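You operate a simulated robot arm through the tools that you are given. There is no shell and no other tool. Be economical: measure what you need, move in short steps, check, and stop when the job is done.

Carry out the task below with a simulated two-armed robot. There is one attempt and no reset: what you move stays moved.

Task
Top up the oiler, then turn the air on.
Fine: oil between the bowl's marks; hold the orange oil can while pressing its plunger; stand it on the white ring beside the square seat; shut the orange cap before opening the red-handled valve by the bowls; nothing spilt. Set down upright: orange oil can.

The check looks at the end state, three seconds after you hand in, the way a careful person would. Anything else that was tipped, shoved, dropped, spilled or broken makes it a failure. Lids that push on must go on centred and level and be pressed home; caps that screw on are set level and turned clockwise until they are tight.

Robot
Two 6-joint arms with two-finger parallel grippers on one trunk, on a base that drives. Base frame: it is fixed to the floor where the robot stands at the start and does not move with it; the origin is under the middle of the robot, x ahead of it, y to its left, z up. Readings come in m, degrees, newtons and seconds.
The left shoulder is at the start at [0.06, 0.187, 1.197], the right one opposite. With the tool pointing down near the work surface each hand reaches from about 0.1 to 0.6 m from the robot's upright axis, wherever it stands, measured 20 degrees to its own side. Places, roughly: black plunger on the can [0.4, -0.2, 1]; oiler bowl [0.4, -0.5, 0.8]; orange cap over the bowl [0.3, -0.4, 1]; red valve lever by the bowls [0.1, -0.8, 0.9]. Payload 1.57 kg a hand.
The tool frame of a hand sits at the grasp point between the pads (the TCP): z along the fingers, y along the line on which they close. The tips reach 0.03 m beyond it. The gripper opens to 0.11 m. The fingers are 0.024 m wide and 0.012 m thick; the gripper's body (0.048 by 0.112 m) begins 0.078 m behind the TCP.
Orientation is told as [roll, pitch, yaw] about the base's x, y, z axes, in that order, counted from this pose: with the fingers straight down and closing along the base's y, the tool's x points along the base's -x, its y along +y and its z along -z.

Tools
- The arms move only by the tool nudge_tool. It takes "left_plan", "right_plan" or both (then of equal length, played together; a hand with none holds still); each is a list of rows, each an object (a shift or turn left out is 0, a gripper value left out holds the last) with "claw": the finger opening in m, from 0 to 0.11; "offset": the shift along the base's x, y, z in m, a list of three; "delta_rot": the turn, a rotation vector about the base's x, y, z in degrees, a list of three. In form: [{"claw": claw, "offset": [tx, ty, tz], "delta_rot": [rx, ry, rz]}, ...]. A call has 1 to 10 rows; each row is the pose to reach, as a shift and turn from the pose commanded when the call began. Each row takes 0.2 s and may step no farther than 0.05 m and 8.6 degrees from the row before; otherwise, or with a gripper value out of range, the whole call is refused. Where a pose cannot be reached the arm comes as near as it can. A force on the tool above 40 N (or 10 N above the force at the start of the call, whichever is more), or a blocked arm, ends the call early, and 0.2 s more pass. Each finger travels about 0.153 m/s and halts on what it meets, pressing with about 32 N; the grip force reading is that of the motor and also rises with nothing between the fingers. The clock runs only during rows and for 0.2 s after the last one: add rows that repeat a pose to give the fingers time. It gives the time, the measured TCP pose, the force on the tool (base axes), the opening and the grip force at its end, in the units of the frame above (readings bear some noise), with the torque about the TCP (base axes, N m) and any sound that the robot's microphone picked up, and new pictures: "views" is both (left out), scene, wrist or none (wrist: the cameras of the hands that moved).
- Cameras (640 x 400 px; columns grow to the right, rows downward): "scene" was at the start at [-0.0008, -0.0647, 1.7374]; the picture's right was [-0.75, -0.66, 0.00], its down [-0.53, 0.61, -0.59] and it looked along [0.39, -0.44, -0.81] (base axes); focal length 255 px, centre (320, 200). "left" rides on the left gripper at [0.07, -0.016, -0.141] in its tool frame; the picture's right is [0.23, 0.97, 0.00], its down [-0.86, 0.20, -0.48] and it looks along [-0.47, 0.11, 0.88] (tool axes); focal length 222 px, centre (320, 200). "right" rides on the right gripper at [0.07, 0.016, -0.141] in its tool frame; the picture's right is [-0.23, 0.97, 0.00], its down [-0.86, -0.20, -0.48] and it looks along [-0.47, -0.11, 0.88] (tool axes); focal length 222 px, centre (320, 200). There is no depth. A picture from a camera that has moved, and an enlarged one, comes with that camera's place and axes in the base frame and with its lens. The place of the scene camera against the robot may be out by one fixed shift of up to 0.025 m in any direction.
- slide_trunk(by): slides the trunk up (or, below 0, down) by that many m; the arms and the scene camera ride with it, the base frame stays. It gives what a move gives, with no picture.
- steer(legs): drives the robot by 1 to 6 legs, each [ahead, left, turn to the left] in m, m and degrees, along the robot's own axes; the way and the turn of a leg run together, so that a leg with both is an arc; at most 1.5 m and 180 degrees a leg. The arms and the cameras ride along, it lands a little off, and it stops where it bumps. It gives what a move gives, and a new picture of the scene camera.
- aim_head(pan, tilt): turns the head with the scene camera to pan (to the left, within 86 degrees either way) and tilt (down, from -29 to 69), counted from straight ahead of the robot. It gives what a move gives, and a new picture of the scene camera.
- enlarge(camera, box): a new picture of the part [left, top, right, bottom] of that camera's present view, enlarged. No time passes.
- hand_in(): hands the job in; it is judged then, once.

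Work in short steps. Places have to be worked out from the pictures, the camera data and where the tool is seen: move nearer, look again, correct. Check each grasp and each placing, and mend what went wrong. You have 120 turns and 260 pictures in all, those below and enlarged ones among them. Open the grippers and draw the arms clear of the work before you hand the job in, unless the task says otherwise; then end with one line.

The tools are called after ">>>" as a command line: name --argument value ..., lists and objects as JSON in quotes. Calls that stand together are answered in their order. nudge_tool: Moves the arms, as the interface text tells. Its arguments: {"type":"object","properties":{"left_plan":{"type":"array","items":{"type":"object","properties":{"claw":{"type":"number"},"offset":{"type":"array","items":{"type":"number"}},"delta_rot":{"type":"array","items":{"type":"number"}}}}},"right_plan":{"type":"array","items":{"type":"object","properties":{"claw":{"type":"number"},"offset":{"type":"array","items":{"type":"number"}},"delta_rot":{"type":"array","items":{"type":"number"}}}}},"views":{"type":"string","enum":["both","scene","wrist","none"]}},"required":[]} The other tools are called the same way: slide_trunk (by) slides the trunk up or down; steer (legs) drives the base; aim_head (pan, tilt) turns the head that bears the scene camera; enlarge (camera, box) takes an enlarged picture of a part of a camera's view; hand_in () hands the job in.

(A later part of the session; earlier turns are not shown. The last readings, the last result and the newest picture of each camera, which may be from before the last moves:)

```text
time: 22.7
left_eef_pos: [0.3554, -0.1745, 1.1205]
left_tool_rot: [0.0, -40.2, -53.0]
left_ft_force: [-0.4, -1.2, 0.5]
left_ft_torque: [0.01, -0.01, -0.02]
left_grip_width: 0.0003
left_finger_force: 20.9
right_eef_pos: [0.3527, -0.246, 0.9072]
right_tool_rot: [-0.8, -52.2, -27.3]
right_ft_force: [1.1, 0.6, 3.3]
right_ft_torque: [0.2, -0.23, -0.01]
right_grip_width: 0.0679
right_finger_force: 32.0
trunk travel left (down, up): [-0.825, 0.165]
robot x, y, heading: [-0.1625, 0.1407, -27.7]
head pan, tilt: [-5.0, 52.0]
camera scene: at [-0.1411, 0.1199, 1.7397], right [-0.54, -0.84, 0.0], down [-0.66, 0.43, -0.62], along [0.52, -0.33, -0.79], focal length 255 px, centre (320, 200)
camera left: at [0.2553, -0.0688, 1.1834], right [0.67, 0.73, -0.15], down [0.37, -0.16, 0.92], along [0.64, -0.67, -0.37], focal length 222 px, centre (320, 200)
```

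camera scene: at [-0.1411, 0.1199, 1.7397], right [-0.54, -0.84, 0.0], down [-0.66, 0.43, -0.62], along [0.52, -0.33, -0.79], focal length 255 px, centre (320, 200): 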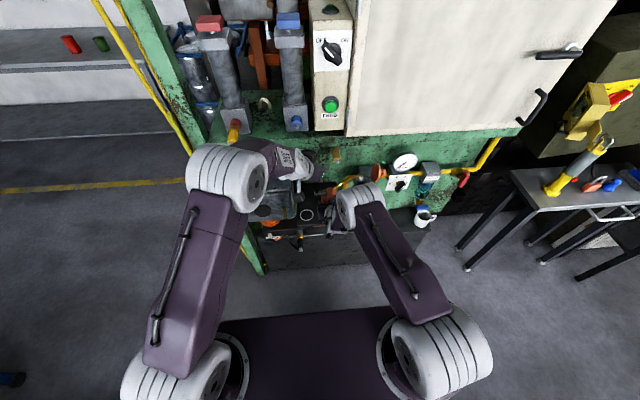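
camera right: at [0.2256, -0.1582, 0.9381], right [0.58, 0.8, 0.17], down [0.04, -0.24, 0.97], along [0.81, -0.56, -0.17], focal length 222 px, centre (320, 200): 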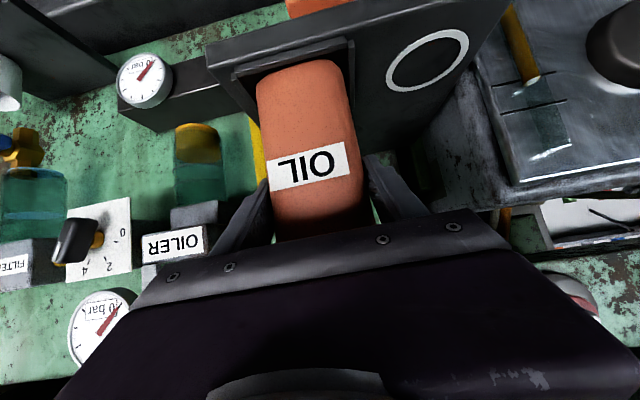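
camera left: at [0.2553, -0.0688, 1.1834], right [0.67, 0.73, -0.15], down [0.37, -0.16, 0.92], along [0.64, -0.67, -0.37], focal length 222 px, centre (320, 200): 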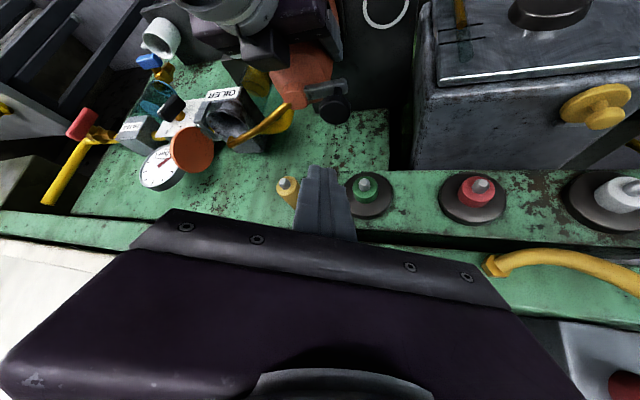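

The tilt worked and the knob re-measures at (0.386,-0.203,1.0). I move the fingertips to hover ~1.5 cm above it.

>>> nudge_tool --left_plan '[{"offset": [0.0246, -0.019, 0]}, {"offset": [0.0246, -0.019, -0.035]}, {"offset": [0.0246, -0.019, -0.065]}]' --views "wrist"

>>> enlarge --camera "left" --box '[220, 20, 460, 200]'

>>> enlarge --camera "right" --box '[140, 100, 260, 220]'

```text
time: 23.5
left_eef_pos: [0.381, -0.1915, 1.0579]
left_tool_rot: [0.1, -40.1, -53.1]
left_ft_force: [-0.3, 0.2, 0.1]
left_ft_torque: [0.0, 0.01, 0.01]
left_grip_width: 0.0
left_finger_force: 20.8
right_eef_pos: [0.3535, -0.2442, 0.9062]
right_tool_rot: [-0.8, -52.0, -27.4]
right_ft_force: [-0.6, 1.9, 3.9]
right_ft_torque: [0.24, -0.11, 0.04]
right_grip_width: 0.068
right_finger_force: 31.7
trunk travel left (down, up): [-0.825, 0.165]
robot x, y, heading: [-0.1641, 0.1412, -27.9]
head pan, tilt: [-5.0, 52.0]
camera left: at [0.2798, -0.0864, 1.1201], right [0.67, 0.72, -0.15], down [0.37, -0.16, 0.92], along [0.64, -0.67, -0.37], focal length 222 px, centre (320, 200)
```

left: 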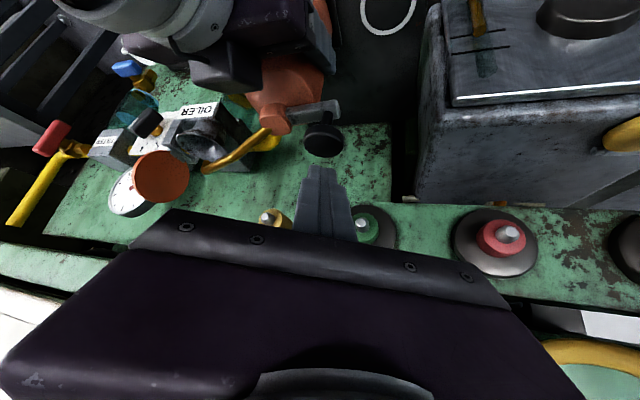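

```text
2.22 times, centred on (340, 110) of left
camera zoom: at [0.2798, -0.0864, 1.1201], right [0.67, 0.72, -0.15], down [0.37, -0.16, 0.92], along [0.64, -0.67, -0.37], focal length 494 px, centre (276, 400)
```

zoom: 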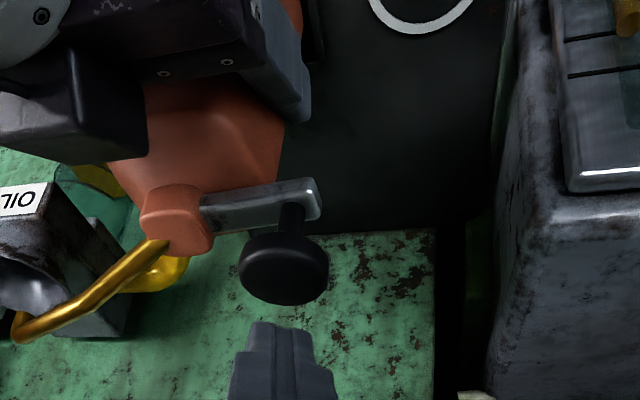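

```text
3.33 times, centred on (200, 160) of right
camera zoom: at [0.2251, -0.158, 0.9383], right [0.58, 0.8, 0.17], down [0.04, -0.24, 0.97], along [0.81, -0.56, -0.17], focal length 740 px, centre (720, 333)
```

zoom: 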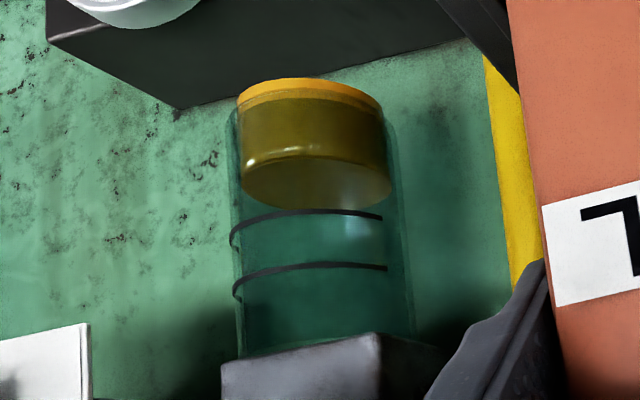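

Fingertips align with the knob. The oil surface front is at 158 px vs lower mark 212 and upper 267. I press down slowly, watching the force.

>>> nudge_tool --left_plan '[{"offset": [0, -0.005, -0.008]}, {"offset": [0, -0.005, -0.014]}, {"offset": [0, -0.005, -0.02]}, {"offset": [0, -0.005, -0.025]}, {"offset": [0, -0.005, -0.03]}]' --views "wrist"

>>> enlarge --camera "left" --box '[220, 20, 460, 200]'

>>> enlarge --camera "right" --box '[140, 100, 260, 220]'

```text
time: 24.7
left_eef_pos: [0.3819, -0.1967, 1.0291]
left_tool_rot: [0.1, -40.4, -53.1]
left_ft_force: [-1.3, 2.3, 16.2]
left_ft_torque: [-0.05, -0.05, -0.23]
left_grip_width: 0.0
left_finger_force: 21.2
right_eef_pos: [0.3524, -0.2425, 0.9074]
right_tool_rot: [-0.9, -51.9, -27.2]
right_ft_force: [5.8, -3.1, -0.7]
right_ft_torque: [-0.16, -0.06, 0.01]
right_grip_width: 0.0679
right_finger_force: 32.0
trunk travel left (down, up): [-0.825, 0.165]
robot x, y, heading: [-0.1652, 0.1411, -27.9]
head pan, tilt: [-5.0, 52.0]
camera left: at [0.281, -0.092, 1.0909], right [0.67, 0.72, -0.15], down [0.36, -0.15, 0.92], along [0.64, -0.67, -0.37], focal length 222 px, centre (320, 200)
```

left: 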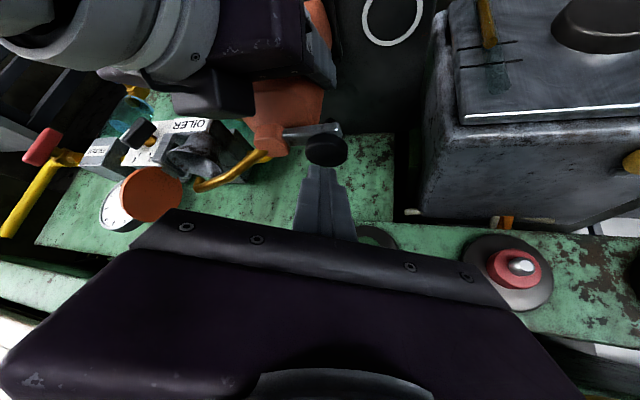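

```text
2.22 times, centred on (340, 110) of left
camera zoom: at [0.281, -0.092, 1.0909], right [0.67, 0.72, -0.15], down [0.36, -0.15, 0.92], along [0.64, -0.67, -0.37], focal length 494 px, centre (276, 400)
```

zoom: 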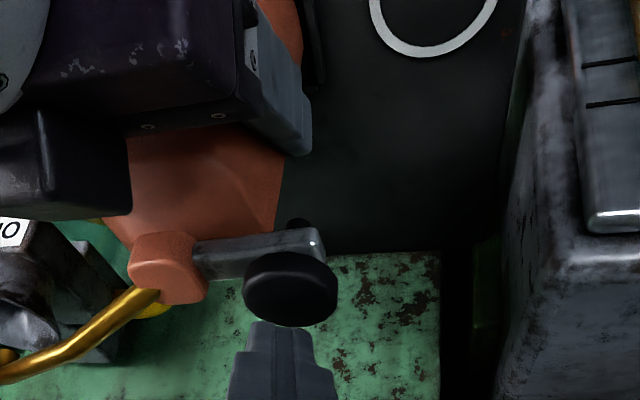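

```text
3.33 times, centred on (200, 160) of right
camera zoom: at [0.225, -0.1575, 0.9385], right [0.58, 0.8, 0.17], down [0.04, -0.24, 0.97], along [0.81, -0.56, -0.17], focal length 740 px, centre (720, 333)
```

zoom: 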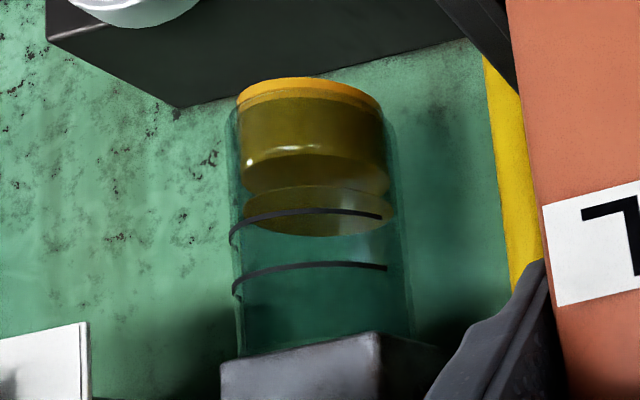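

A stroke landed with 16 N and the level is rising. I release and check how much one stroke added.

>>> nudge_tool --left_plan '[{"offset": [0, 0, 0.012]}, {"offset": [0, 0, 0.03]}, {"offset": [0, 0, 0.03]}]' --views "none"

>>> enlarge --camera "right" --box '[140, 100, 260, 220]'

>>> enlarge --camera "left" --box '[160, 20, 400, 200]'

```text
time: 25.5
left_eef_pos: [0.3786, -0.197, 1.0548]
left_tool_rot: [0.0, -40.2, -53.1]
left_ft_force: [-0.2, 0.4, -0.3]
left_ft_torque: [0.0, -0.01, -0.04]
left_grip_width: 0.0001
left_finger_force: 21.6
right_eef_pos: [0.3538, -0.2442, 0.9073]
right_tool_rot: [-0.8, -52.1, -27.3]
right_ft_force: [-2.1, 1.9, 3.2]
right_ft_torque: [0.33, -0.04, 0.12]
right_grip_width: 0.0676
right_finger_force: 32.5
trunk travel left (down, up): [-0.825, 0.165]
robot x, y, heading: [-0.1617, 0.1382, -27.6]
head pan, tilt: [-5.0, 52.0]
```

```text
3.33 times, centred on (200, 160) of right
camera zoom: at [0.2251, -0.1578, 0.9384], right [0.58, 0.8, 0.17], down [0.04, -0.24, 0.97], along [0.81, -0.56, -0.17], focal length 740 px, centre (720, 333)
```

zoom: 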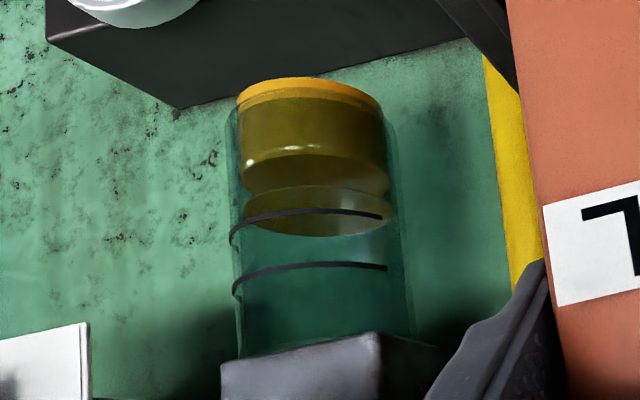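

```text
2.22 times, centred on (280, 110) of left
camera zoom: at [0.2789, -0.0916, 1.1181], right [0.67, 0.72, -0.15], down [0.37, -0.16, 0.92], along [0.64, -0.67, -0.37], focal length 494 px, centre (409, 400)
```

zoom: 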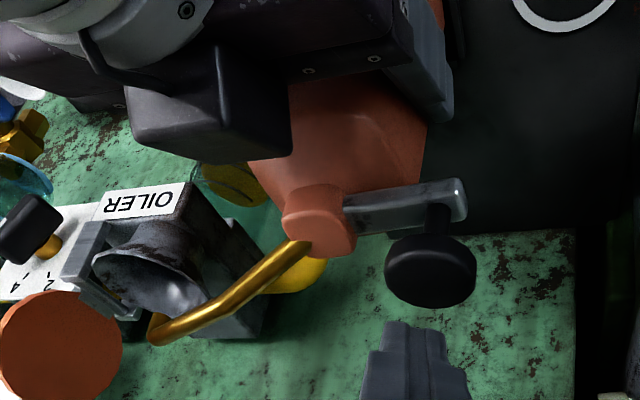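

One stroke raised the surface from 158 to about 188 px (marks at 212 and 267). Two more strokes should land it mid-band; I do the second.

>>> nudge_tool --left_plan '[{"offset": [0.002, 0, -0.008]}, {"offset": [0.002, 0, -0.015]}, {"offset": [0.002, 0.0, -0.02]}, {"offset": [0.002, 0.0, -0.025]}, {"offset": [0.002, 0.0, -0.03]}, {"offset": [0.002, 0.0, -0.015]}, {"offset": [0.002, 0.0, 0]}, {"offset": [0.002, 0.0, 0]}]' --views "none"

>>> enlarge --camera "right" --box '[140, 100, 260, 220]'

```text
time: 27.3
left_eef_pos: [0.3814, -0.1989, 1.0555]
left_tool_rot: [-0.1, -40.2, -52.9]
left_ft_force: [0.1, 0.7, 0.4]
left_ft_torque: [0.01, 0.01, -0.01]
left_grip_width: 0.0
left_finger_force: 21.1
right_eef_pos: [0.3525, -0.2444, 0.9068]
right_tool_rot: [-0.8, -52.1, -27.4]
right_ft_force: [-3.3, 1.0, 3.7]
right_ft_torque: [0.35, -0.05, 0.09]
right_grip_width: 0.0675
right_finger_force: 31.7
trunk travel left (down, up): [-0.825, 0.165]
robot x, y, heading: [-0.1617, 0.1437, -27.8]
head pan, tilt: [-5.0, 52.0]
```

```text
3.33 times, centred on (200, 160) of right
camera zoom: at [0.2251, -0.1578, 0.9384], right [0.58, 0.8, 0.17], down [0.04, -0.24, 0.97], along [0.81, -0.56, -0.17], focal length 740 px, centre (720, 333)
```

zoom: 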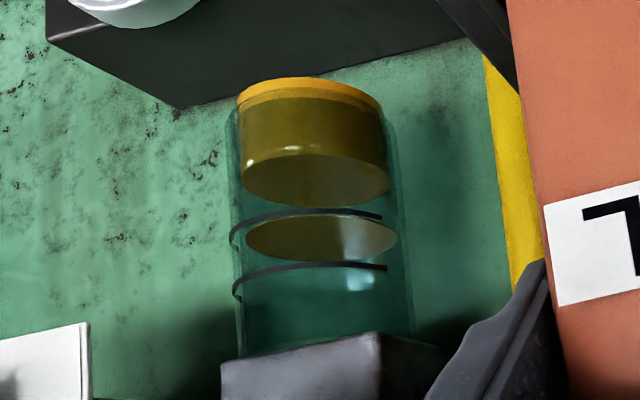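

The surface is now right at the lower mark (~215 px). One more stroke should put it mid-band (~243).

>>> nudge_tool --left_plan '[{"offset": [0, 0, -0.008]}, {"offset": [0, 0, -0.015]}, {"offset": [0, 0.0, -0.02]}, {"offset": [0, 0.0, -0.025]}, {"offset": [0, 0.0, -0.03]}, {"offset": [0, 0.0, -0.015]}, {"offset": [0, 0.0, 0]}, {"offset": [0, 0.0, 0]}]' --views "none"

>>> enlarge --camera "right" --box '[140, 100, 260, 220]'

```text
time: 29.1
left_eef_pos: [0.3819, -0.1963, 1.0556]
left_tool_rot: [0.0, -40.1, -53.0]
left_ft_force: [0.8, -0.7, 0.4]
left_ft_torque: [0.0, 0.01, 0.0]
left_grip_width: 0.0
left_finger_force: 21.3
right_eef_pos: [0.3533, -0.2439, 0.9082]
right_tool_rot: [-0.8, -52.1, -27.3]
right_ft_force: [-1.1, 2.4, 4.8]
right_ft_torque: [0.32, -0.04, 0.07]
right_grip_width: 0.0677
right_finger_force: 31.9
trunk travel left (down, up): [-0.825, 0.165]
robot x, y, heading: [-0.1613, 0.1424, -27.8]
head pan, tilt: [-5.0, 52.0]
```

```text
3.33 times, centred on (200, 160) of right
camera zoom: at [0.2251, -0.1579, 0.9384], right [0.58, 0.8, 0.17], down [0.04, -0.24, 0.97], along [0.81, -0.56, -0.17], focal length 740 px, centre (720, 333)
```

zoom: 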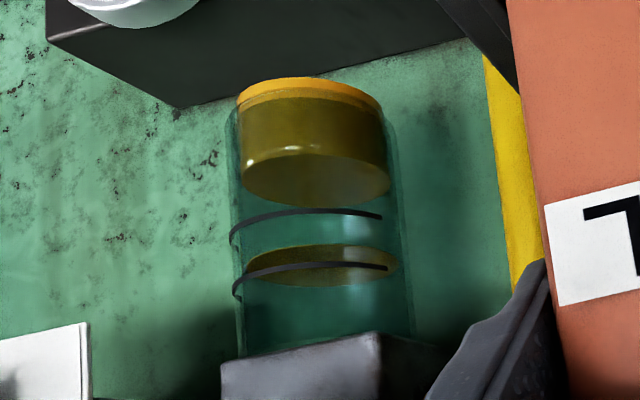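

Level is mid-band (243 between 212 and 267). I withdraw the left hand up and left, clear of the can's path.

>>> nudge_tool --left_plan '[{"offset": [-0.01, 0.01, 0.04]}, {"offset": [-0.02, 0.02, 0.08]}, {"offset": [-0.02, 0.05, 0.11]}, {"offset": [-0.02, 0.09, 0.13]}, {"offset": [-0.01, 0.13, 0.14]}, {"offset": [0.0, 0.17, 0.14]}, {"offset": [0.0, 0.21, 0.14]}]' --views "both"

```text
time: 30.7
left_eef_pos: [0.3813, 0.0133, 1.1936]
left_tool_rot: [-0.1, -40.3, -53.0]
left_ft_force: [0.4, 0.4, -0.7]
left_ft_torque: [0.04, -0.02, -0.02]
left_grip_width: 0.0001
left_finger_force: 21.2
right_eef_pos: [0.3533, -0.2449, 0.9087]
right_tool_rot: [-0.8, -52.2, -27.3]
right_ft_force: [-1.1, -0.2, 5.4]
right_ft_torque: [0.09, -0.19, 0.01]
right_grip_width: 0.0679
right_finger_force: 32.0
trunk travel left (down, up): [-0.825, 0.165]
robot x, y, heading: [-0.1626, 0.1381, -27.8]
head pan, tilt: [-5.0, 52.0]
camera scene: at [-0.1414, 0.1211, 1.7397], right [-0.54, -0.84, 0.0], down [-0.66, 0.43, -0.62], along [0.52, -0.33, -0.79], focal length 255 px, centre (320, 200)
camera left: at [0.2814, 0.1179, 1.2566], right [0.67, 0.72, -0.15], down [0.37, -0.15, 0.92], along [0.64, -0.67, -0.37], focal length 222 px, centre (320, 200)
```

scene: 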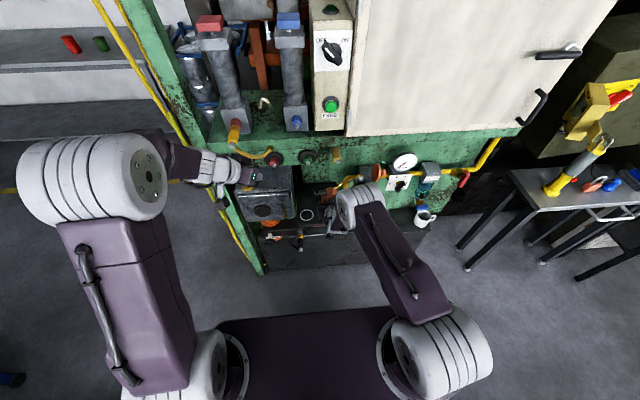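
left: 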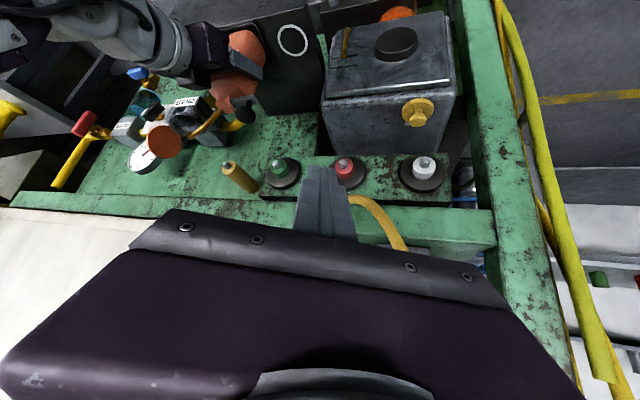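

Left hand is clear. I lift the can straight up 8 cm.

>>> nudge_tool --right_plan '[{"offset": [0, 0, 0.01]}, {"offset": [0, 0, 0.025]}, {"offset": [0, 0, 0.04]}, {"offset": [0, 0, 0.06]}, {"offset": [0, 0, 0.08]}]' --views "both"

>>> enlarge --camera "left" --box '[60, 0, 460, 200]'

```text
time: 31.9
left_eef_pos: [0.3834, 0.0128, 1.1945]
left_tool_rot: [0.0, -40.1, -53.1]
left_ft_force: [-0.2, 0.0, 0.2]
left_ft_torque: [0.03, 0.03, -0.01]
left_grip_width: 0.0
left_finger_force: 21.2
right_eef_pos: [0.3528, -0.246, 0.9867]
right_tool_rot: [-0.2, -52.1, -27.7]
right_ft_force: [0.7, 0.2, -3.2]
right_ft_torque: [0.02, 0.05, -0.02]
right_grip_width: 0.0678
right_finger_force: 31.8
trunk travel left (down, up): [-0.825, 0.165]
robot x, y, heading: [-0.1659, 0.1389, -27.8]
head pan, tilt: [-5.0, 52.0]
camera scene: at [-0.1409, 0.1197, 1.7397], right [-0.54, -0.84, 0.0], down [-0.66, 0.43, -0.62], along [0.52, -0.33, -0.79], focal length 255 px, centre (320, 200)
camera right: at [0.2259, -0.1592, 1.0181], right [0.58, 0.8, 0.18], down [0.04, -0.24, 0.97], along [0.81, -0.55, -0.17], focal length 222 px, centre (320, 200)
```

scene: 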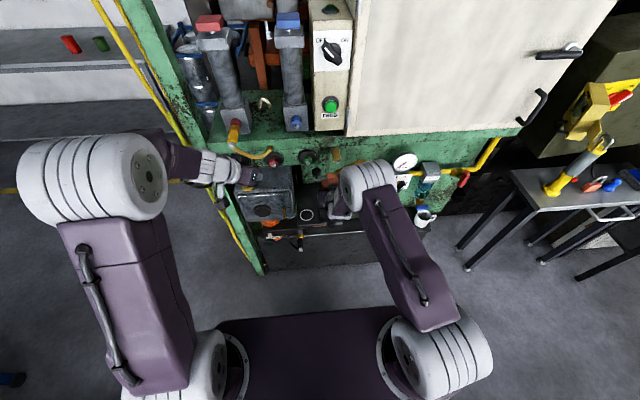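
right: 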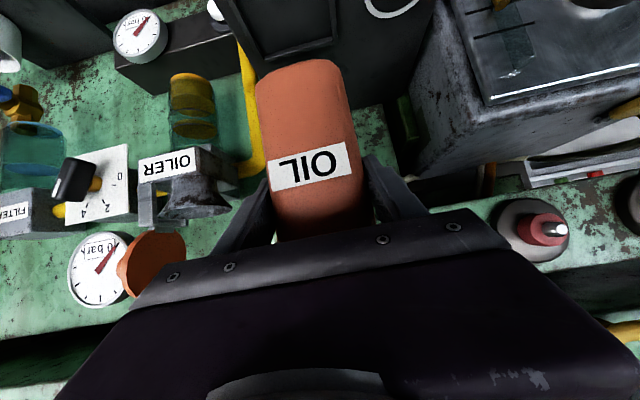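

```text
1.60 times, centred on (260, 100) of left
camera zoom: at [0.2819, 0.1168, 1.2563], right [0.67, 0.72, -0.15], down [0.37, -0.16, 0.92], along [0.64, -0.67, -0.37], focal length 355 px, centre (416, 360)
```

zoom: 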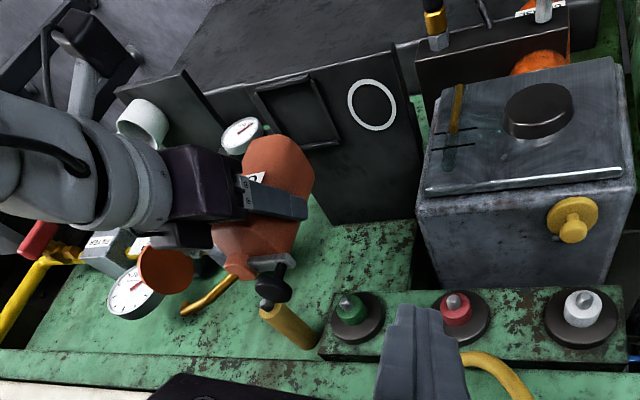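

Can lifted level. I move it sideways to above the ring, Δ≈(0.051, 0.086).

>>> nudge_tool --right_plan '[{"offset": [0.013, 0.022, 0.005]}, {"offset": [0.026, 0.043, 0.005]}, {"offset": [0.039, 0.065, 0.005]}, {"offset": [0.051, 0.086, 0]}, {"offset": [0.051, 0.086, -0.03]}]' --views "both"

>>> enlarge --camera "left" --box '[160, 0, 400, 150]'

>>> enlarge --camera "scene" --box '[260, 160, 380, 250]'

```text
time: 33.1
left_eef_pos: [0.3827, 0.0101, 1.1936]
left_tool_rot: [0.0, -40.0, -53.1]
left_ft_force: [0.4, 0.4, 0.0]
left_ft_torque: [0.03, -0.01, 0.0]
left_grip_width: 0.0001
left_finger_force: 21.3
right_eef_pos: [0.4058, -0.1591, 0.9543]
right_tool_rot: [-0.1, -52.2, -27.7]
right_ft_force: [-0.1, 0.4, -4.5]
right_ft_torque: [0.03, 0.04, 0.0]
right_grip_width: 0.0678
right_finger_force: 31.7
trunk travel left (down, up): [-0.825, 0.165]
robot x, y, heading: [-0.1613, 0.139, -27.9]
head pan, tilt: [-5.0, 52.0]
camera scene: at [-0.1394, 0.1182, 1.7397], right [-0.54, -0.84, 0.0], down [-0.66, 0.43, -0.61], along [0.52, -0.33, -0.79], focal length 255 px, centre (320, 200)
camera right: at [0.2773, -0.0727, 0.986], right [0.58, 0.8, 0.18], down [0.04, -0.24, 0.97], along [0.82, -0.55, -0.17], focal length 222 px, centre (320, 200)
```

scene: 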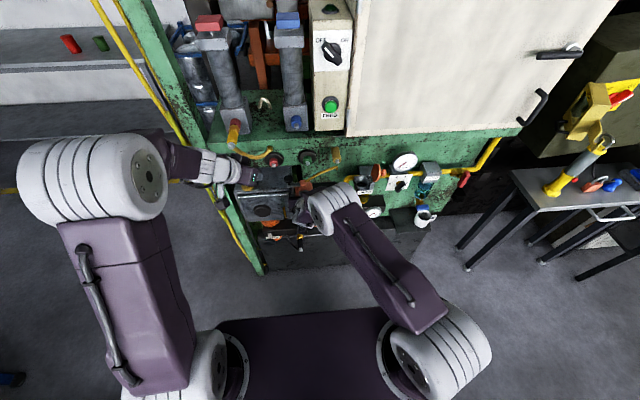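
right: 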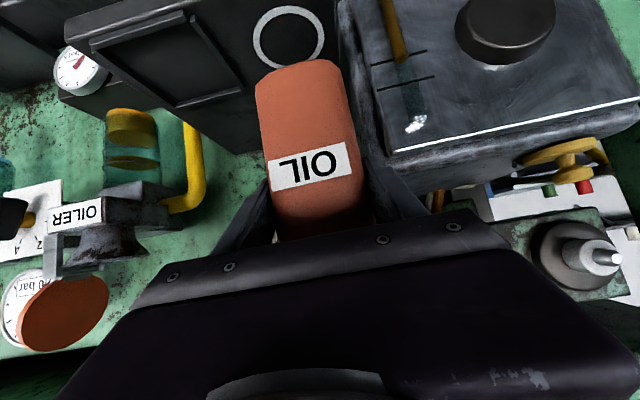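

```text
2.67 times, centred on (280, 75) of left
camera zoom: at [0.283, 0.1158, 1.2559], right [0.67, 0.72, -0.15], down [0.37, -0.16, 0.92], along [0.64, -0.67, -0.37], focal length 592 px, centre (427, 533)
```

zoom: 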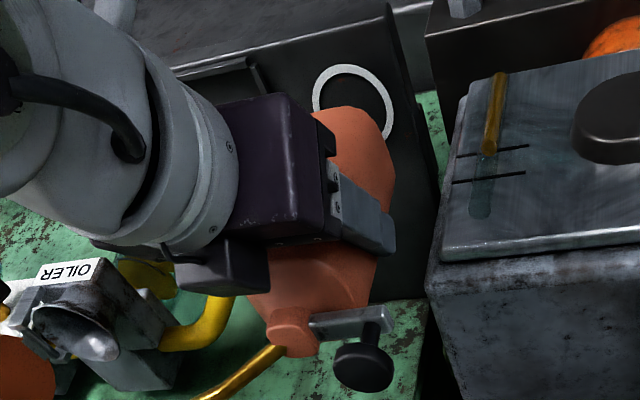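

```text
4.44 times, centred on (320, 205) of scene
camera zoom: at [-0.1394, 0.1182, 1.7397], right [-0.54, -0.84, 0.0], down [-0.66, 0.43, -0.61], along [0.52, -0.33, -0.79], focal length 1132 px, centre (320, 178)
```

zoom: 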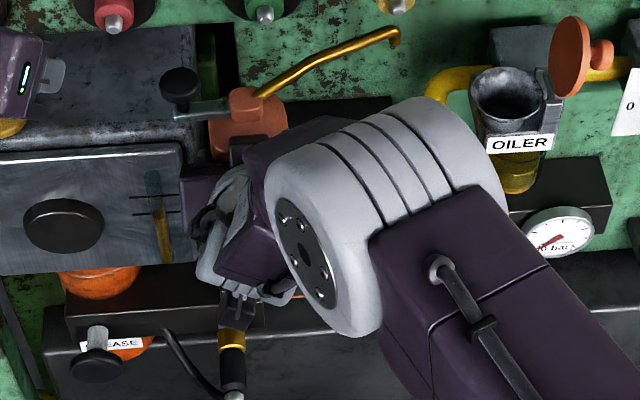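

The can is over the ring within a few mm. I lower gently until it touches.

>>> nudge_tool --right_plan '[{"offset": [-0.002, 0.001, -0.02]}, {"offset": [-0.002, 0.001, -0.035]}, {"offset": [-0.002, 0.001, -0.041]}, {"offset": [-0.002, 0.001, -0.045]}]' --views "wrist"

>>> enlarge --camera "left" --box '[160, 0, 400, 150]'

```text
time: 34.1
left_eef_pos: [0.3821, 0.0111, 1.1934]
left_tool_rot: [-0.1, -40.1, -52.9]
left_ft_force: [0.3, 0.3, -0.1]
left_ft_torque: [0.0, -0.01, 0.0]
left_grip_width: 0.0
left_finger_force: 21.3
right_eef_pos: [0.4048, -0.1576, 0.9113]
right_tool_rot: [-0.2, -52.1, -27.6]
right_ft_force: [0.1, 0.9, -3.4]
right_ft_torque: [0.02, 0.03, -0.02]
right_grip_width: 0.0675
right_finger_force: 32.1
trunk travel left (down, up): [-0.825, 0.165]
robot x, y, heading: [-0.1647, 0.1399, -27.7]
head pan, tilt: [-5.0, 52.0]
camera right: at [0.2753, -0.0717, 0.9421], right [0.58, 0.8, 0.18], down [0.04, -0.24, 0.97], along [0.82, -0.55, -0.17], focal length 222 px, centre (320, 200)
```

right: 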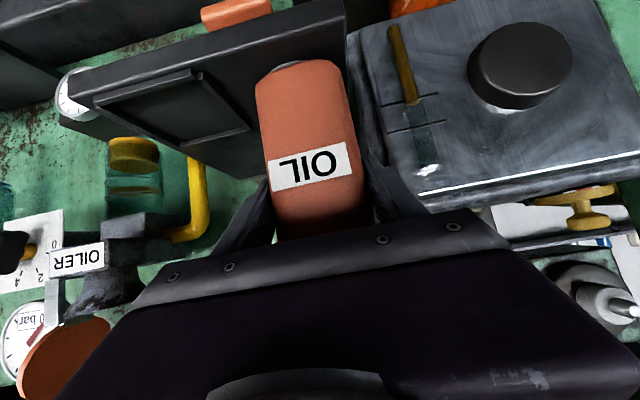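

```text
2.67 times, centred on (280, 75) of left
camera zoom: at [0.2825, 0.1165, 1.2561], right [0.67, 0.72, -0.15], down [0.37, -0.16, 0.92], along [0.64, -0.67, -0.37], focal length 592 px, centre (427, 533)
```

zoom: 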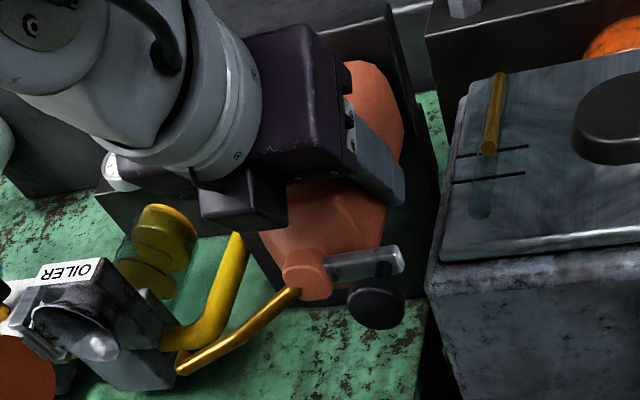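

Still hanging (-3.4 N). A sliver of ring shows at the can's right-front. I keep lowering in 3 mm steps.

>>> nudge_tool --right_plan '[{"offset": [0, 0, -0.003]}, {"offset": [0, 0, -0.005]}, {"offset": [0, 0, -0.007]}]' --views "none"

>>> enlarge --camera "right" --box '[200, 20, 400, 160]'

```text
time: 34.9
left_eef_pos: [0.3816, 0.0122, 1.1944]
left_tool_rot: [0.1, -40.2, -52.9]
left_ft_force: [0.6, -0.8, -0.3]
left_ft_torque: [-0.02, 0.03, -0.03]
left_grip_width: 0.0
left_finger_force: 21.2
right_eef_pos: [0.4044, -0.1571, 0.9071]
right_tool_rot: [-0.1, -52.5, -27.8]
right_ft_force: [1.3, 0.5, 9.2]
right_ft_torque: [0.45, -0.14, -0.04]
right_grip_width: 0.0678
right_finger_force: 31.7
trunk travel left (down, up): [-0.825, 0.165]
robot x, y, heading: [-0.16, 0.139, -27.7]
head pan, tilt: [-5.0, 52.0]
```

```text
2.86 times, centred on (300, 90) of right
camera zoom: at [0.2748, -0.0714, 0.9373], right [0.58, 0.8, 0.18], down [0.03, -0.24, 0.97], along [0.82, -0.55, -0.17], focal length 635 px, centre (377, 514)
```

zoom: 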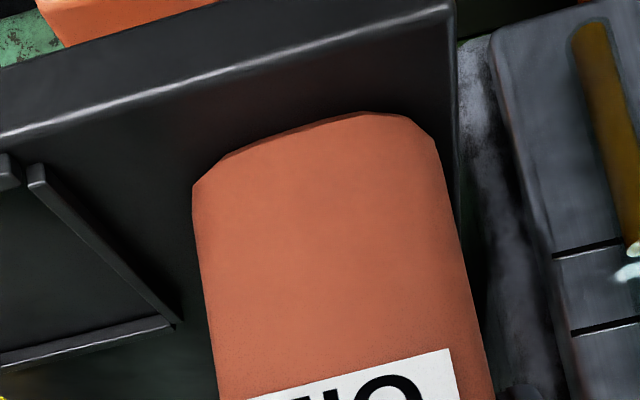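

Touch-down (9 N). I ease up slightly and open the fingers just enough to release.

>>> nudge_tool --right_plan '[{"offset": [0, 0, 0.002]}, {"offset": [0, 0, 0.002], "claw": 0.075}, {"offset": [0, 0, 0.002], "claw": 0.086}, {"offset": [0, 0, 0.002], "claw": 0.086}]' --views "wrist"

```text
time: 35.9
left_eef_pos: [0.3822, 0.0111, 1.193]
left_tool_rot: [-0.1, -40.1, -52.9]
left_ft_force: [-0.2, -0.4, 1.0]
left_ft_torque: [0.0, -0.02, 0.01]
left_grip_width: 0.0001
left_finger_force: 20.8
right_eef_pos: [0.4026, -0.1582, 0.9046]
right_tool_rot: [-0.2, -52.1, -27.7]
right_ft_force: [1.0, 0.3, 0.1]
right_ft_torque: [0.01, -0.01, -0.01]
right_grip_width: 0.0859
right_finger_force: 0.1
trunk travel left (down, up): [-0.825, 0.165]
robot x, y, heading: [-0.1637, 0.1396, -27.8]
head pan, tilt: [-5.0, 52.0]
camera right: at [0.2739, -0.072, 0.937], right [0.58, 0.8, 0.18], down [0.04, -0.24, 0.97], along [0.82, -0.55, -0.17], focal length 222 px, centre (320, 200)
```

right: 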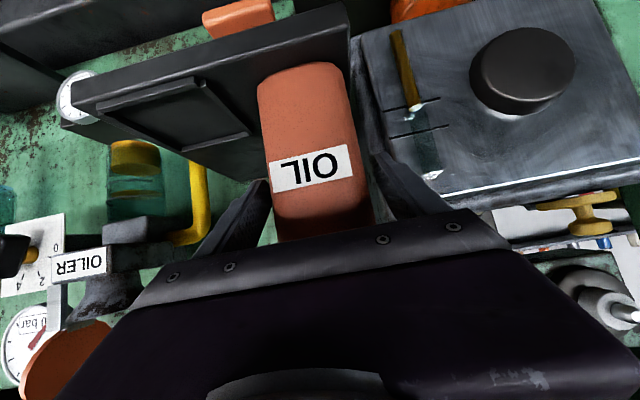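

Released. I withdraw along the fingers' axis (back and up).

>>> nudge_tool --right_plan '[{"offset": [-0.021, 0.011, 0.019]}, {"offset": [-0.042, 0.022, 0.037]}, {"offset": [-0.063, 0.033, 0.056]}, {"offset": [-0.084, 0.044, 0.08]}]' --views "both"

>>> enlarge --camera "left" --box '[160, 0, 400, 150]'

```text
time: 36.9
left_eef_pos: [0.3813, 0.0116, 1.1948]
left_tool_rot: [0.0, -40.1, -53.0]
left_ft_force: [0.1, -0.5, -0.6]
left_ft_torque: [-0.01, -0.03, 0.01]
left_grip_width: 0.0
left_finger_force: 21.2
right_eef_pos: [0.317, -0.1159, 0.9913]
right_tool_rot: [-0.8, -52.0, -27.3]
right_ft_force: [-0.1, 0.7, -0.2]
right_ft_torque: [-0.01, 0.02, 0.01]
right_grip_width: 0.086
right_finger_force: 0.0
trunk travel left (down, up): [-0.825, 0.165]
robot x, y, heading: [-0.1608, 0.1397, -27.8]
head pan, tilt: [-5.0, 52.0]
camera scene: at [-0.1422, 0.1207, 1.7397], right [-0.54, -0.84, 0.0], down [-0.66, 0.43, -0.62], along [0.52, -0.33, -0.79], focal length 255 px, centre (320, 200)
camera right: at [0.1891, -0.0288, 1.0215], right [0.58, 0.8, 0.17], down [0.04, -0.24, 0.97], along [0.81, -0.56, -0.17], focal length 222 px, centre (320, 200)
```

scene: 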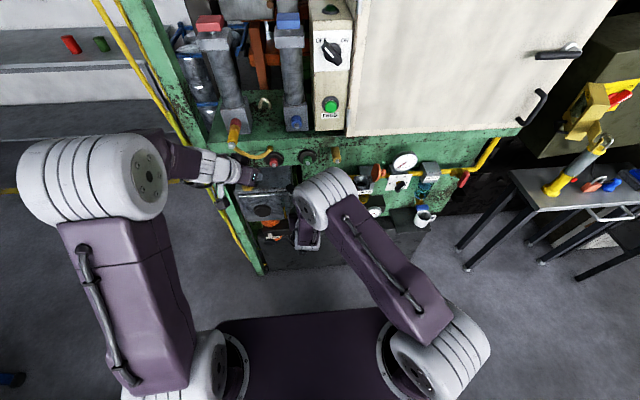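
right: 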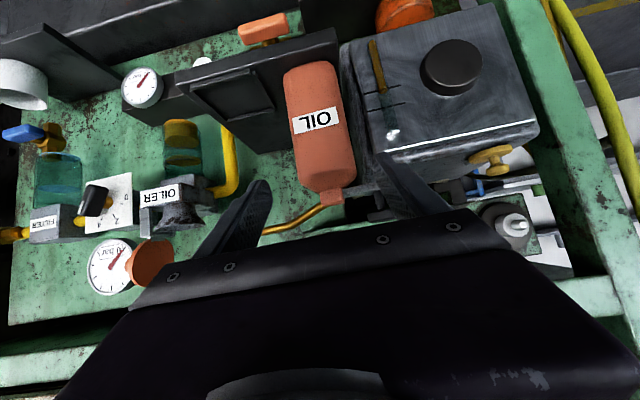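

```text
2.67 times, centred on (280, 75) of left
camera zoom: at [0.2809, 0.1175, 1.2567], right [0.67, 0.72, -0.15], down [0.37, -0.16, 0.92], along [0.64, -0.67, -0.37], focal length 592 px, centre (427, 533)
```

zoom: 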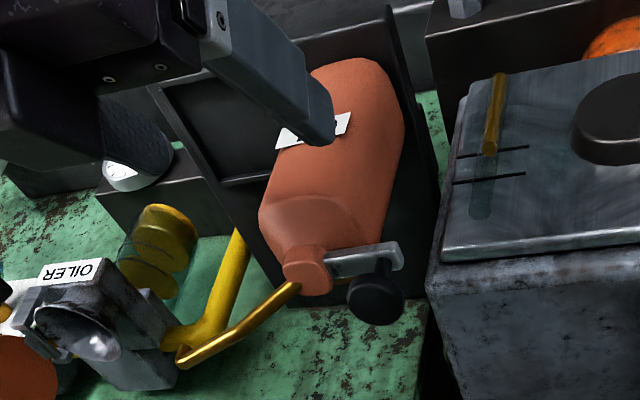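

The can stands upright on the ring. Next the cap: it stands open on a hinge at the right of the bowl mouth (hinge ≈ (0.318,-0.427,0.977), disc top ≈1.045). I close the right fingers and go high to the right of the cap.

>>> nudge_tool --right_plan '[{"offset": [-0.003, -0.01, 0.04], "claw": 0.0}, {"offset": [-0.006, -0.02, 0.08], "claw": 0.0}, {"offset": [-0.008, -0.045, 0.117]}, {"offset": [-0.011, -0.087, 0.12]}, {"offset": [-0.014, -0.129, 0.12]}, {"offset": [-0.017, -0.171, 0.12]}, {"offset": [-0.02, -0.213, 0.12]}, {"offset": [-0.024, -0.255, 0.12]}, {"offset": [-0.028, -0.297, 0.12]}, {"offset": [-0.031, -0.337, 0.12]}]' --views "both"

```text
time: 39.1
left_eef_pos: [0.3834, 0.0108, 1.1926]
left_tool_rot: [0.0, -39.9, -53.0]
left_ft_force: [-0.4, 0.4, -0.5]
left_ft_torque: [0.02, 0.01, 0.01]
left_grip_width: 0.0001
left_finger_force: 21.6
right_eef_pos: [0.3515, -0.3386, 1.1055]
right_tool_rot: [5.5, -52.4, -38.7]
right_ft_force: [-0.4, -0.8, 0.5]
right_ft_torque: [0.03, 0.0, 0.0]
right_grip_width: 0.0002
right_finger_force: 21.1
right hand out of reach, approached as far as the arm can: row 6, 7, 8, 9, 10
trunk travel left (down, up): [-0.825, 0.165]
robot x, y, heading: [-0.1633, 0.1425, -27.8]
head pan, tilt: [-5.0, 52.0]
camera scene: at [-0.1399, 0.1182, 1.7397], right [-0.54, -0.84, 0.0], down [-0.66, 0.43, -0.61], along [0.52, -0.33, -0.79], focal length 255 px, centre (320, 200)
camera right: at [0.2315, -0.2404, 1.1367], right [0.66, 0.72, 0.24], down [-0.03, -0.29, 0.96], along [0.75, -0.63, -0.17], focal length 222 px, centre (320, 200)
```

scene: 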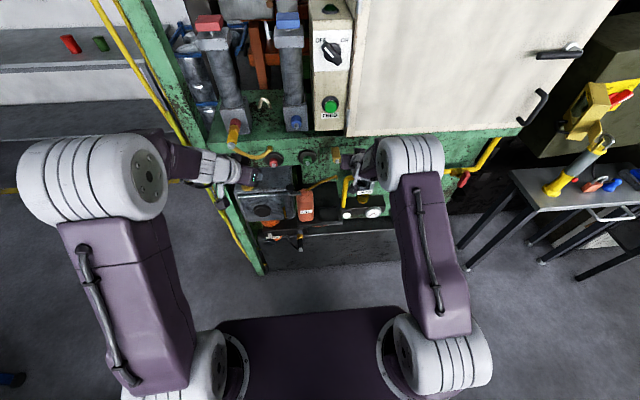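
right: 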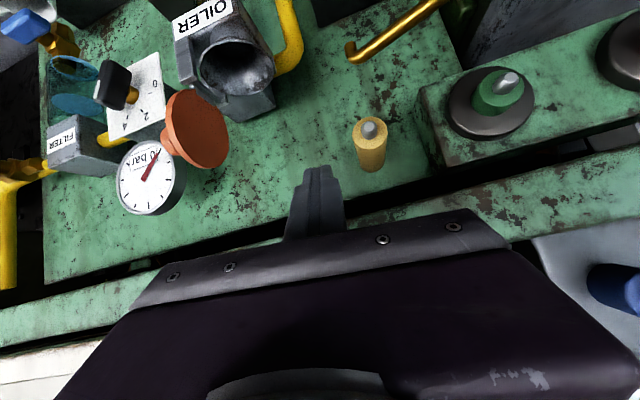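

The right arm can't reach that far right in this posture. I raise both hands a bit and drive the robot 0.2 m to the right.

>>> nudge_tool --right_plan '[{"offset": [-0.02, 0.01, 0.04]}, {"offset": [-0.04, 0.02, 0.08]}]' --left_plan '[{"offset": [-0.02, 0.01, 0.03]}, {"offset": [-0.04, 0.02, 0.06]}]' --views "none"

>>> steer --legs '[[0, -0.2, 0]]'

```text
time: 39.7
left_eef_pos: [0.3395, 0.0333, 1.2568]
left_tool_rot: [0.1, -40.3, -53.3]
left_ft_force: [-1.2, 0.6, 0.5]
left_ft_torque: [0.01, 0.0, 0.01]
left_grip_width: 0.0
left_finger_force: 20.8
right_eef_pos: [0.3083, -0.317, 1.1864]
right_tool_rot: [5.6, -52.7, -38.8]
right_ft_force: [-0.7, 0.5, -0.3]
right_ft_torque: [0.0, -0.01, 0.0]
right_grip_width: 0.0
right_finger_force: 21.0
trunk travel left (down, up): [-0.825, 0.165]
robot x, y, heading: [-0.1629, 0.1447, -28.0]
head pan, tilt: [-5.0, 52.0]
```

```text
time: 41.3
left_eef_pos: [0.2495, -0.1458, 1.2535]
left_tool_rot: [-0.2, -40.2, -52.9]
left_ft_force: [0.0, 0.6, 1.0]
left_ft_torque: [-0.05, 0.04, -0.02]
left_grip_width: 0.0
left_finger_force: 20.8
right_eef_pos: [0.2184, -0.4967, 1.1832]
right_tool_rot: [5.3, -52.4, -38.6]
right_ft_force: [0.9, -0.4, 0.2]
right_ft_torque: [0.03, 0.01, -0.02]
right_grip_width: 0.0
right_finger_force: 21.3
trunk travel left (down, up): [-0.825, 0.165]
robot x, y, heading: [-0.2562, -0.0389, -27.7]
head pan, tilt: [-5.0, 52.0]
camera scene: at [-0.2333, -0.0558, 1.7397], right [-0.54, -0.84, 0.0], down [-0.66, 0.43, -0.62], along [0.52, -0.34, -0.79], focal length 255 px, centre (320, 200)
```

scene: 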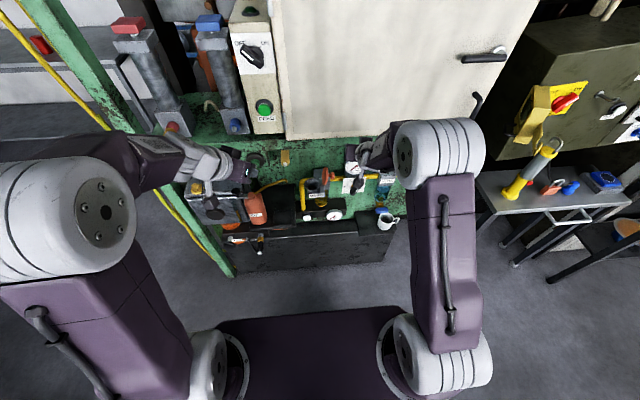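

Now the cap is ahead-left of the right hand. I square the hand again and go to a hover just above and right of the cap.

>>> nudge_tool --right_plan '[{"offset": [0.02, 0.015, -0.01], "delta_rot": [-1.0, 0.5, 2.3]}, {"offset": [0.045, 0.03, -0.035], "delta_rot": [-2.0, 1.0, 4.6]}, {"offset": [0.068, 0.044, -0.06], "delta_rot": [-2.9, 1.5, 6.8]}, {"offset": [0.068, 0.044, -0.075], "delta_rot": [-2.9, 1.5, 6.8]}]' --views "both"

>>> enlarge --camera "right" --box '[180, 40, 420, 240]'

>>> enlarge --camera "scene" --box '[230, 140, 410, 260]'

```text
time: 42.3
left_eef_pos: [0.2492, -0.1488, 1.2545]
left_tool_rot: [0.1, -40.0, -53.1]
left_ft_force: [0.1, 0.3, -0.7]
left_ft_torque: [0.0, -0.05, -0.02]
left_grip_width: 0.0
left_finger_force: 21.2
right_eef_pos: [0.2836, -0.4557, 1.1075]
right_tool_rot: [0.2, -52.8, -27.7]
right_ft_force: [-0.2, -0.6, -0.4]
right_ft_torque: [0.01, 0.01, 0.04]
right_grip_width: 0.0
right_finger_force: 20.9
trunk travel left (down, up): [-0.825, 0.165]
robot x, y, heading: [-0.2593, -0.0404, -27.9]
head pan, tilt: [-5.0, 52.0]
camera scene: at [-0.2356, -0.0596, 1.7397], right [-0.54, -0.84, 0.0], down [-0.66, 0.43, -0.62], along [0.52, -0.33, -0.79], focal length 255 px, centre (320, 200)
camera right: at [0.1547, -0.3701, 1.1366], right [0.57, 0.8, 0.18], down [0.03, -0.24, 0.97], along [0.82, -0.55, -0.16], focal length 222 px, centre (320, 200)
```

scene: 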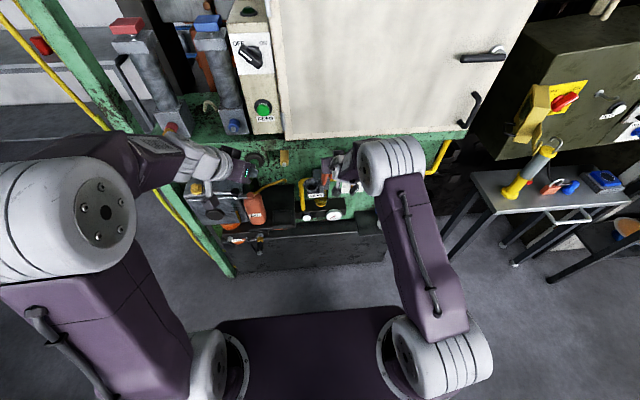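
right: 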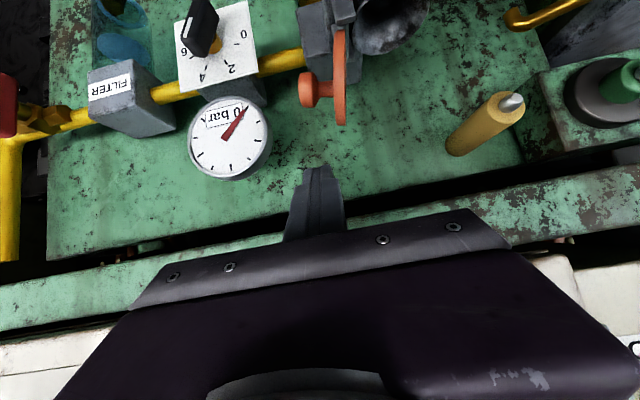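

```text
2.00 times, centred on (300, 140) of right
camera zoom: at [0.1547, -0.3701, 1.1366], right [0.57, 0.8, 0.18], down [0.03, -0.24, 0.97], along [0.82, -0.55, -0.16], focal length 444 px, centre (360, 320)
```

zoom: 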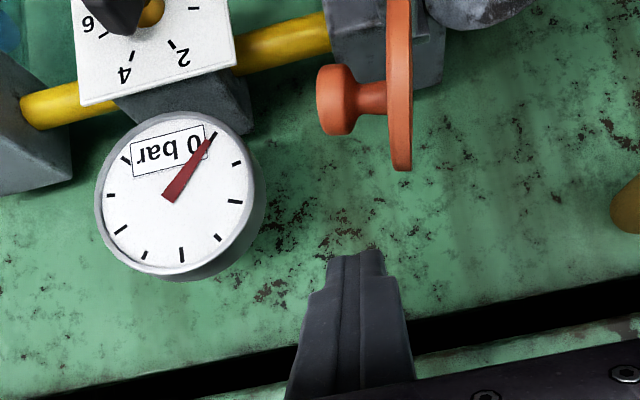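

```text
3.33 times, centred on (320, 200) of scene
camera zoom: at [-0.2356, -0.0596, 1.7397], right [-0.54, -0.84, 0.0], down [-0.66, 0.43, -0.62], along [0.52, -0.33, -0.79], focal length 849 px, centre (320, 200)
```

zoom: 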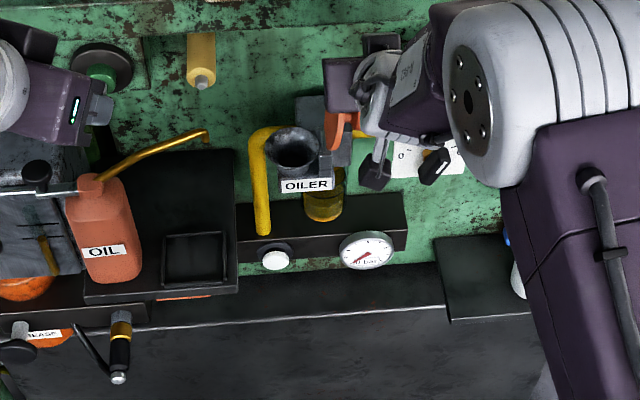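

Fingers sit just right of the disc, above its knob. I lower behind the disc's top edge and push it left along its closing arc.

>>> nudge_tool --right_plan '[{"offset": [0, 0, -0.022]}, {"offset": [0, 0, -0.0415]}, {"offset": [0.0116, 0.0221, -0.0415]}, {"offset": [0.019, 0.0363, -0.0415]}, {"offset": [0.0265, 0.0504, -0.0455]}, {"offset": [0.0326, 0.062, -0.0525]}]' --views "wrist"

>>> enlarge --camera "right" --box '[180, 0, 420, 200]'

>>> enlarge --camera "scene" --box '[270, 150, 370, 230]'

```text
time: 43.7
left_eef_pos: [0.2485, -0.1473, 1.2556]
left_tool_rot: [0.0, -40.2, -53.1]
left_ft_force: [0.1, 0.5, 0.0]
left_ft_torque: [0.03, 0.02, -0.01]
left_grip_width: 0.0001
left_finger_force: 21.1
right_eef_pos: [0.3171, -0.3907, 1.056]
right_tool_rot: [0.0, -52.9, -27.8]
right_ft_force: [-1.4, 1.9, 3.7]
right_ft_torque: [-0.01, 0.03, 0.01]
right_grip_width: 0.0
right_finger_force: 21.2
trunk travel left (down, up): [-0.825, 0.165]
robot x, y, heading: [-0.2572, -0.0391, -27.8]
head pan, tilt: [-5.0, 52.0]
camera right: at [0.1876, -0.306, 1.0847], right [0.57, 0.8, 0.18], down [0.03, -0.24, 0.97], along [0.82, -0.55, -0.16], focal length 222 px, centre (320, 200)
```

right: 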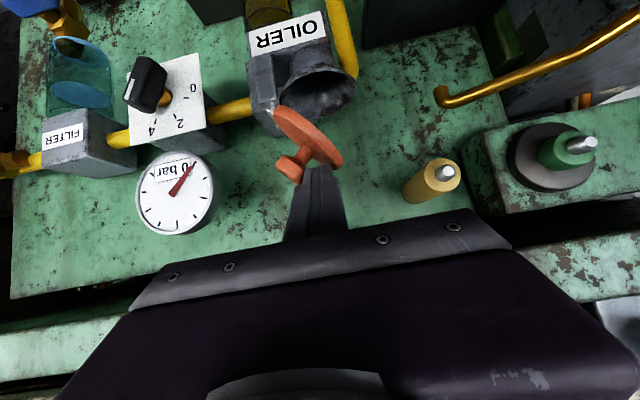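

```text
2.00 times, centred on (300, 100) of right
camera zoom: at [0.1876, -0.306, 1.0847], right [0.57, 0.8, 0.18], down [0.03, -0.24, 0.97], along [0.82, -0.55, -0.16], focal length 444 px, centre (360, 400)
```

zoom: 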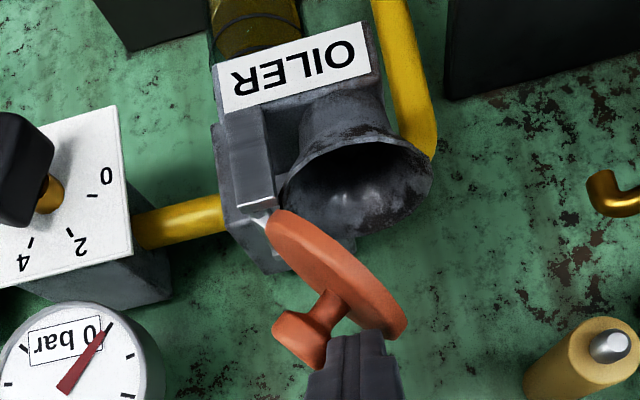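

```text
5.00 times, centred on (320, 190) of scene
camera zoom: at [-0.2359, -0.0579, 1.7398], right [-0.54, -0.84, 0.0], down [-0.66, 0.43, -0.62], along [0.52, -0.34, -0.79], focal length 1274 px, centre (320, 250)
```

zoom: 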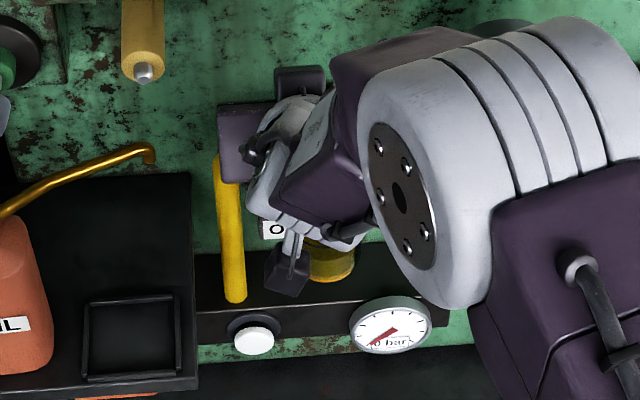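

The cap is at about 50° and following. I continue the arc down to about 18°.

>>> nudge_tool --right_plan '[{"offset": [0.0037, 0.0071, -0.006]}, {"offset": [0.0074, 0.0142, -0.0125]}, {"offset": [0.0095, 0.018, -0.0185]}, {"offset": [0.0113, 0.0216, -0.0245]}]' --views "none"

>>> enlarge --camera "right" --box '[180, 0, 420, 200]'

```text
time: 44.7
left_eef_pos: [0.2491, -0.1451, 1.2552]
left_tool_rot: [-0.1, -40.2, -53.1]
left_ft_force: [0.7, -0.3, 0.3]
left_ft_torque: [0.03, -0.01, -0.01]
left_grip_width: 0.0
left_finger_force: 21.6
right_eef_pos: [0.3286, -0.3681, 1.0333]
right_tool_rot: [0.1, -52.9, -27.5]
right_ft_force: [6.4, 8.5, 10.8]
right_ft_torque: [-0.09, -0.22, 0.22]
right_grip_width: 0.0002
right_finger_force: 21.5
trunk travel left (down, up): [-0.825, 0.165]
robot x, y, heading: [-0.2593, -0.0357, -27.9]
head pan, tilt: [-5.0, 52.0]
```

```text
2.00 times, centred on (300, 100) of right
camera zoom: at [0.1995, -0.2824, 1.062], right [0.57, 0.8, 0.18], down [0.03, -0.24, 0.97], along [0.82, -0.55, -0.16], focal length 444 px, centre (360, 400)
```

zoom: 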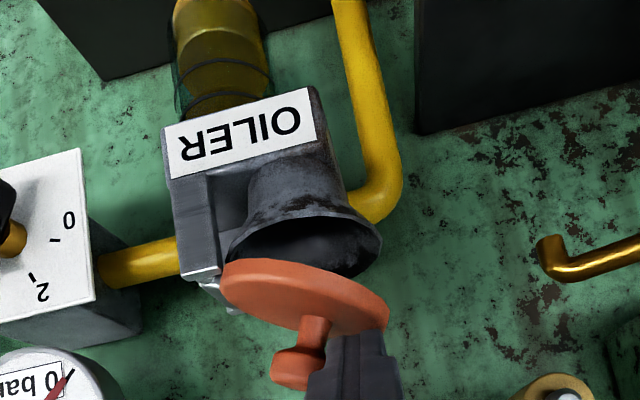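

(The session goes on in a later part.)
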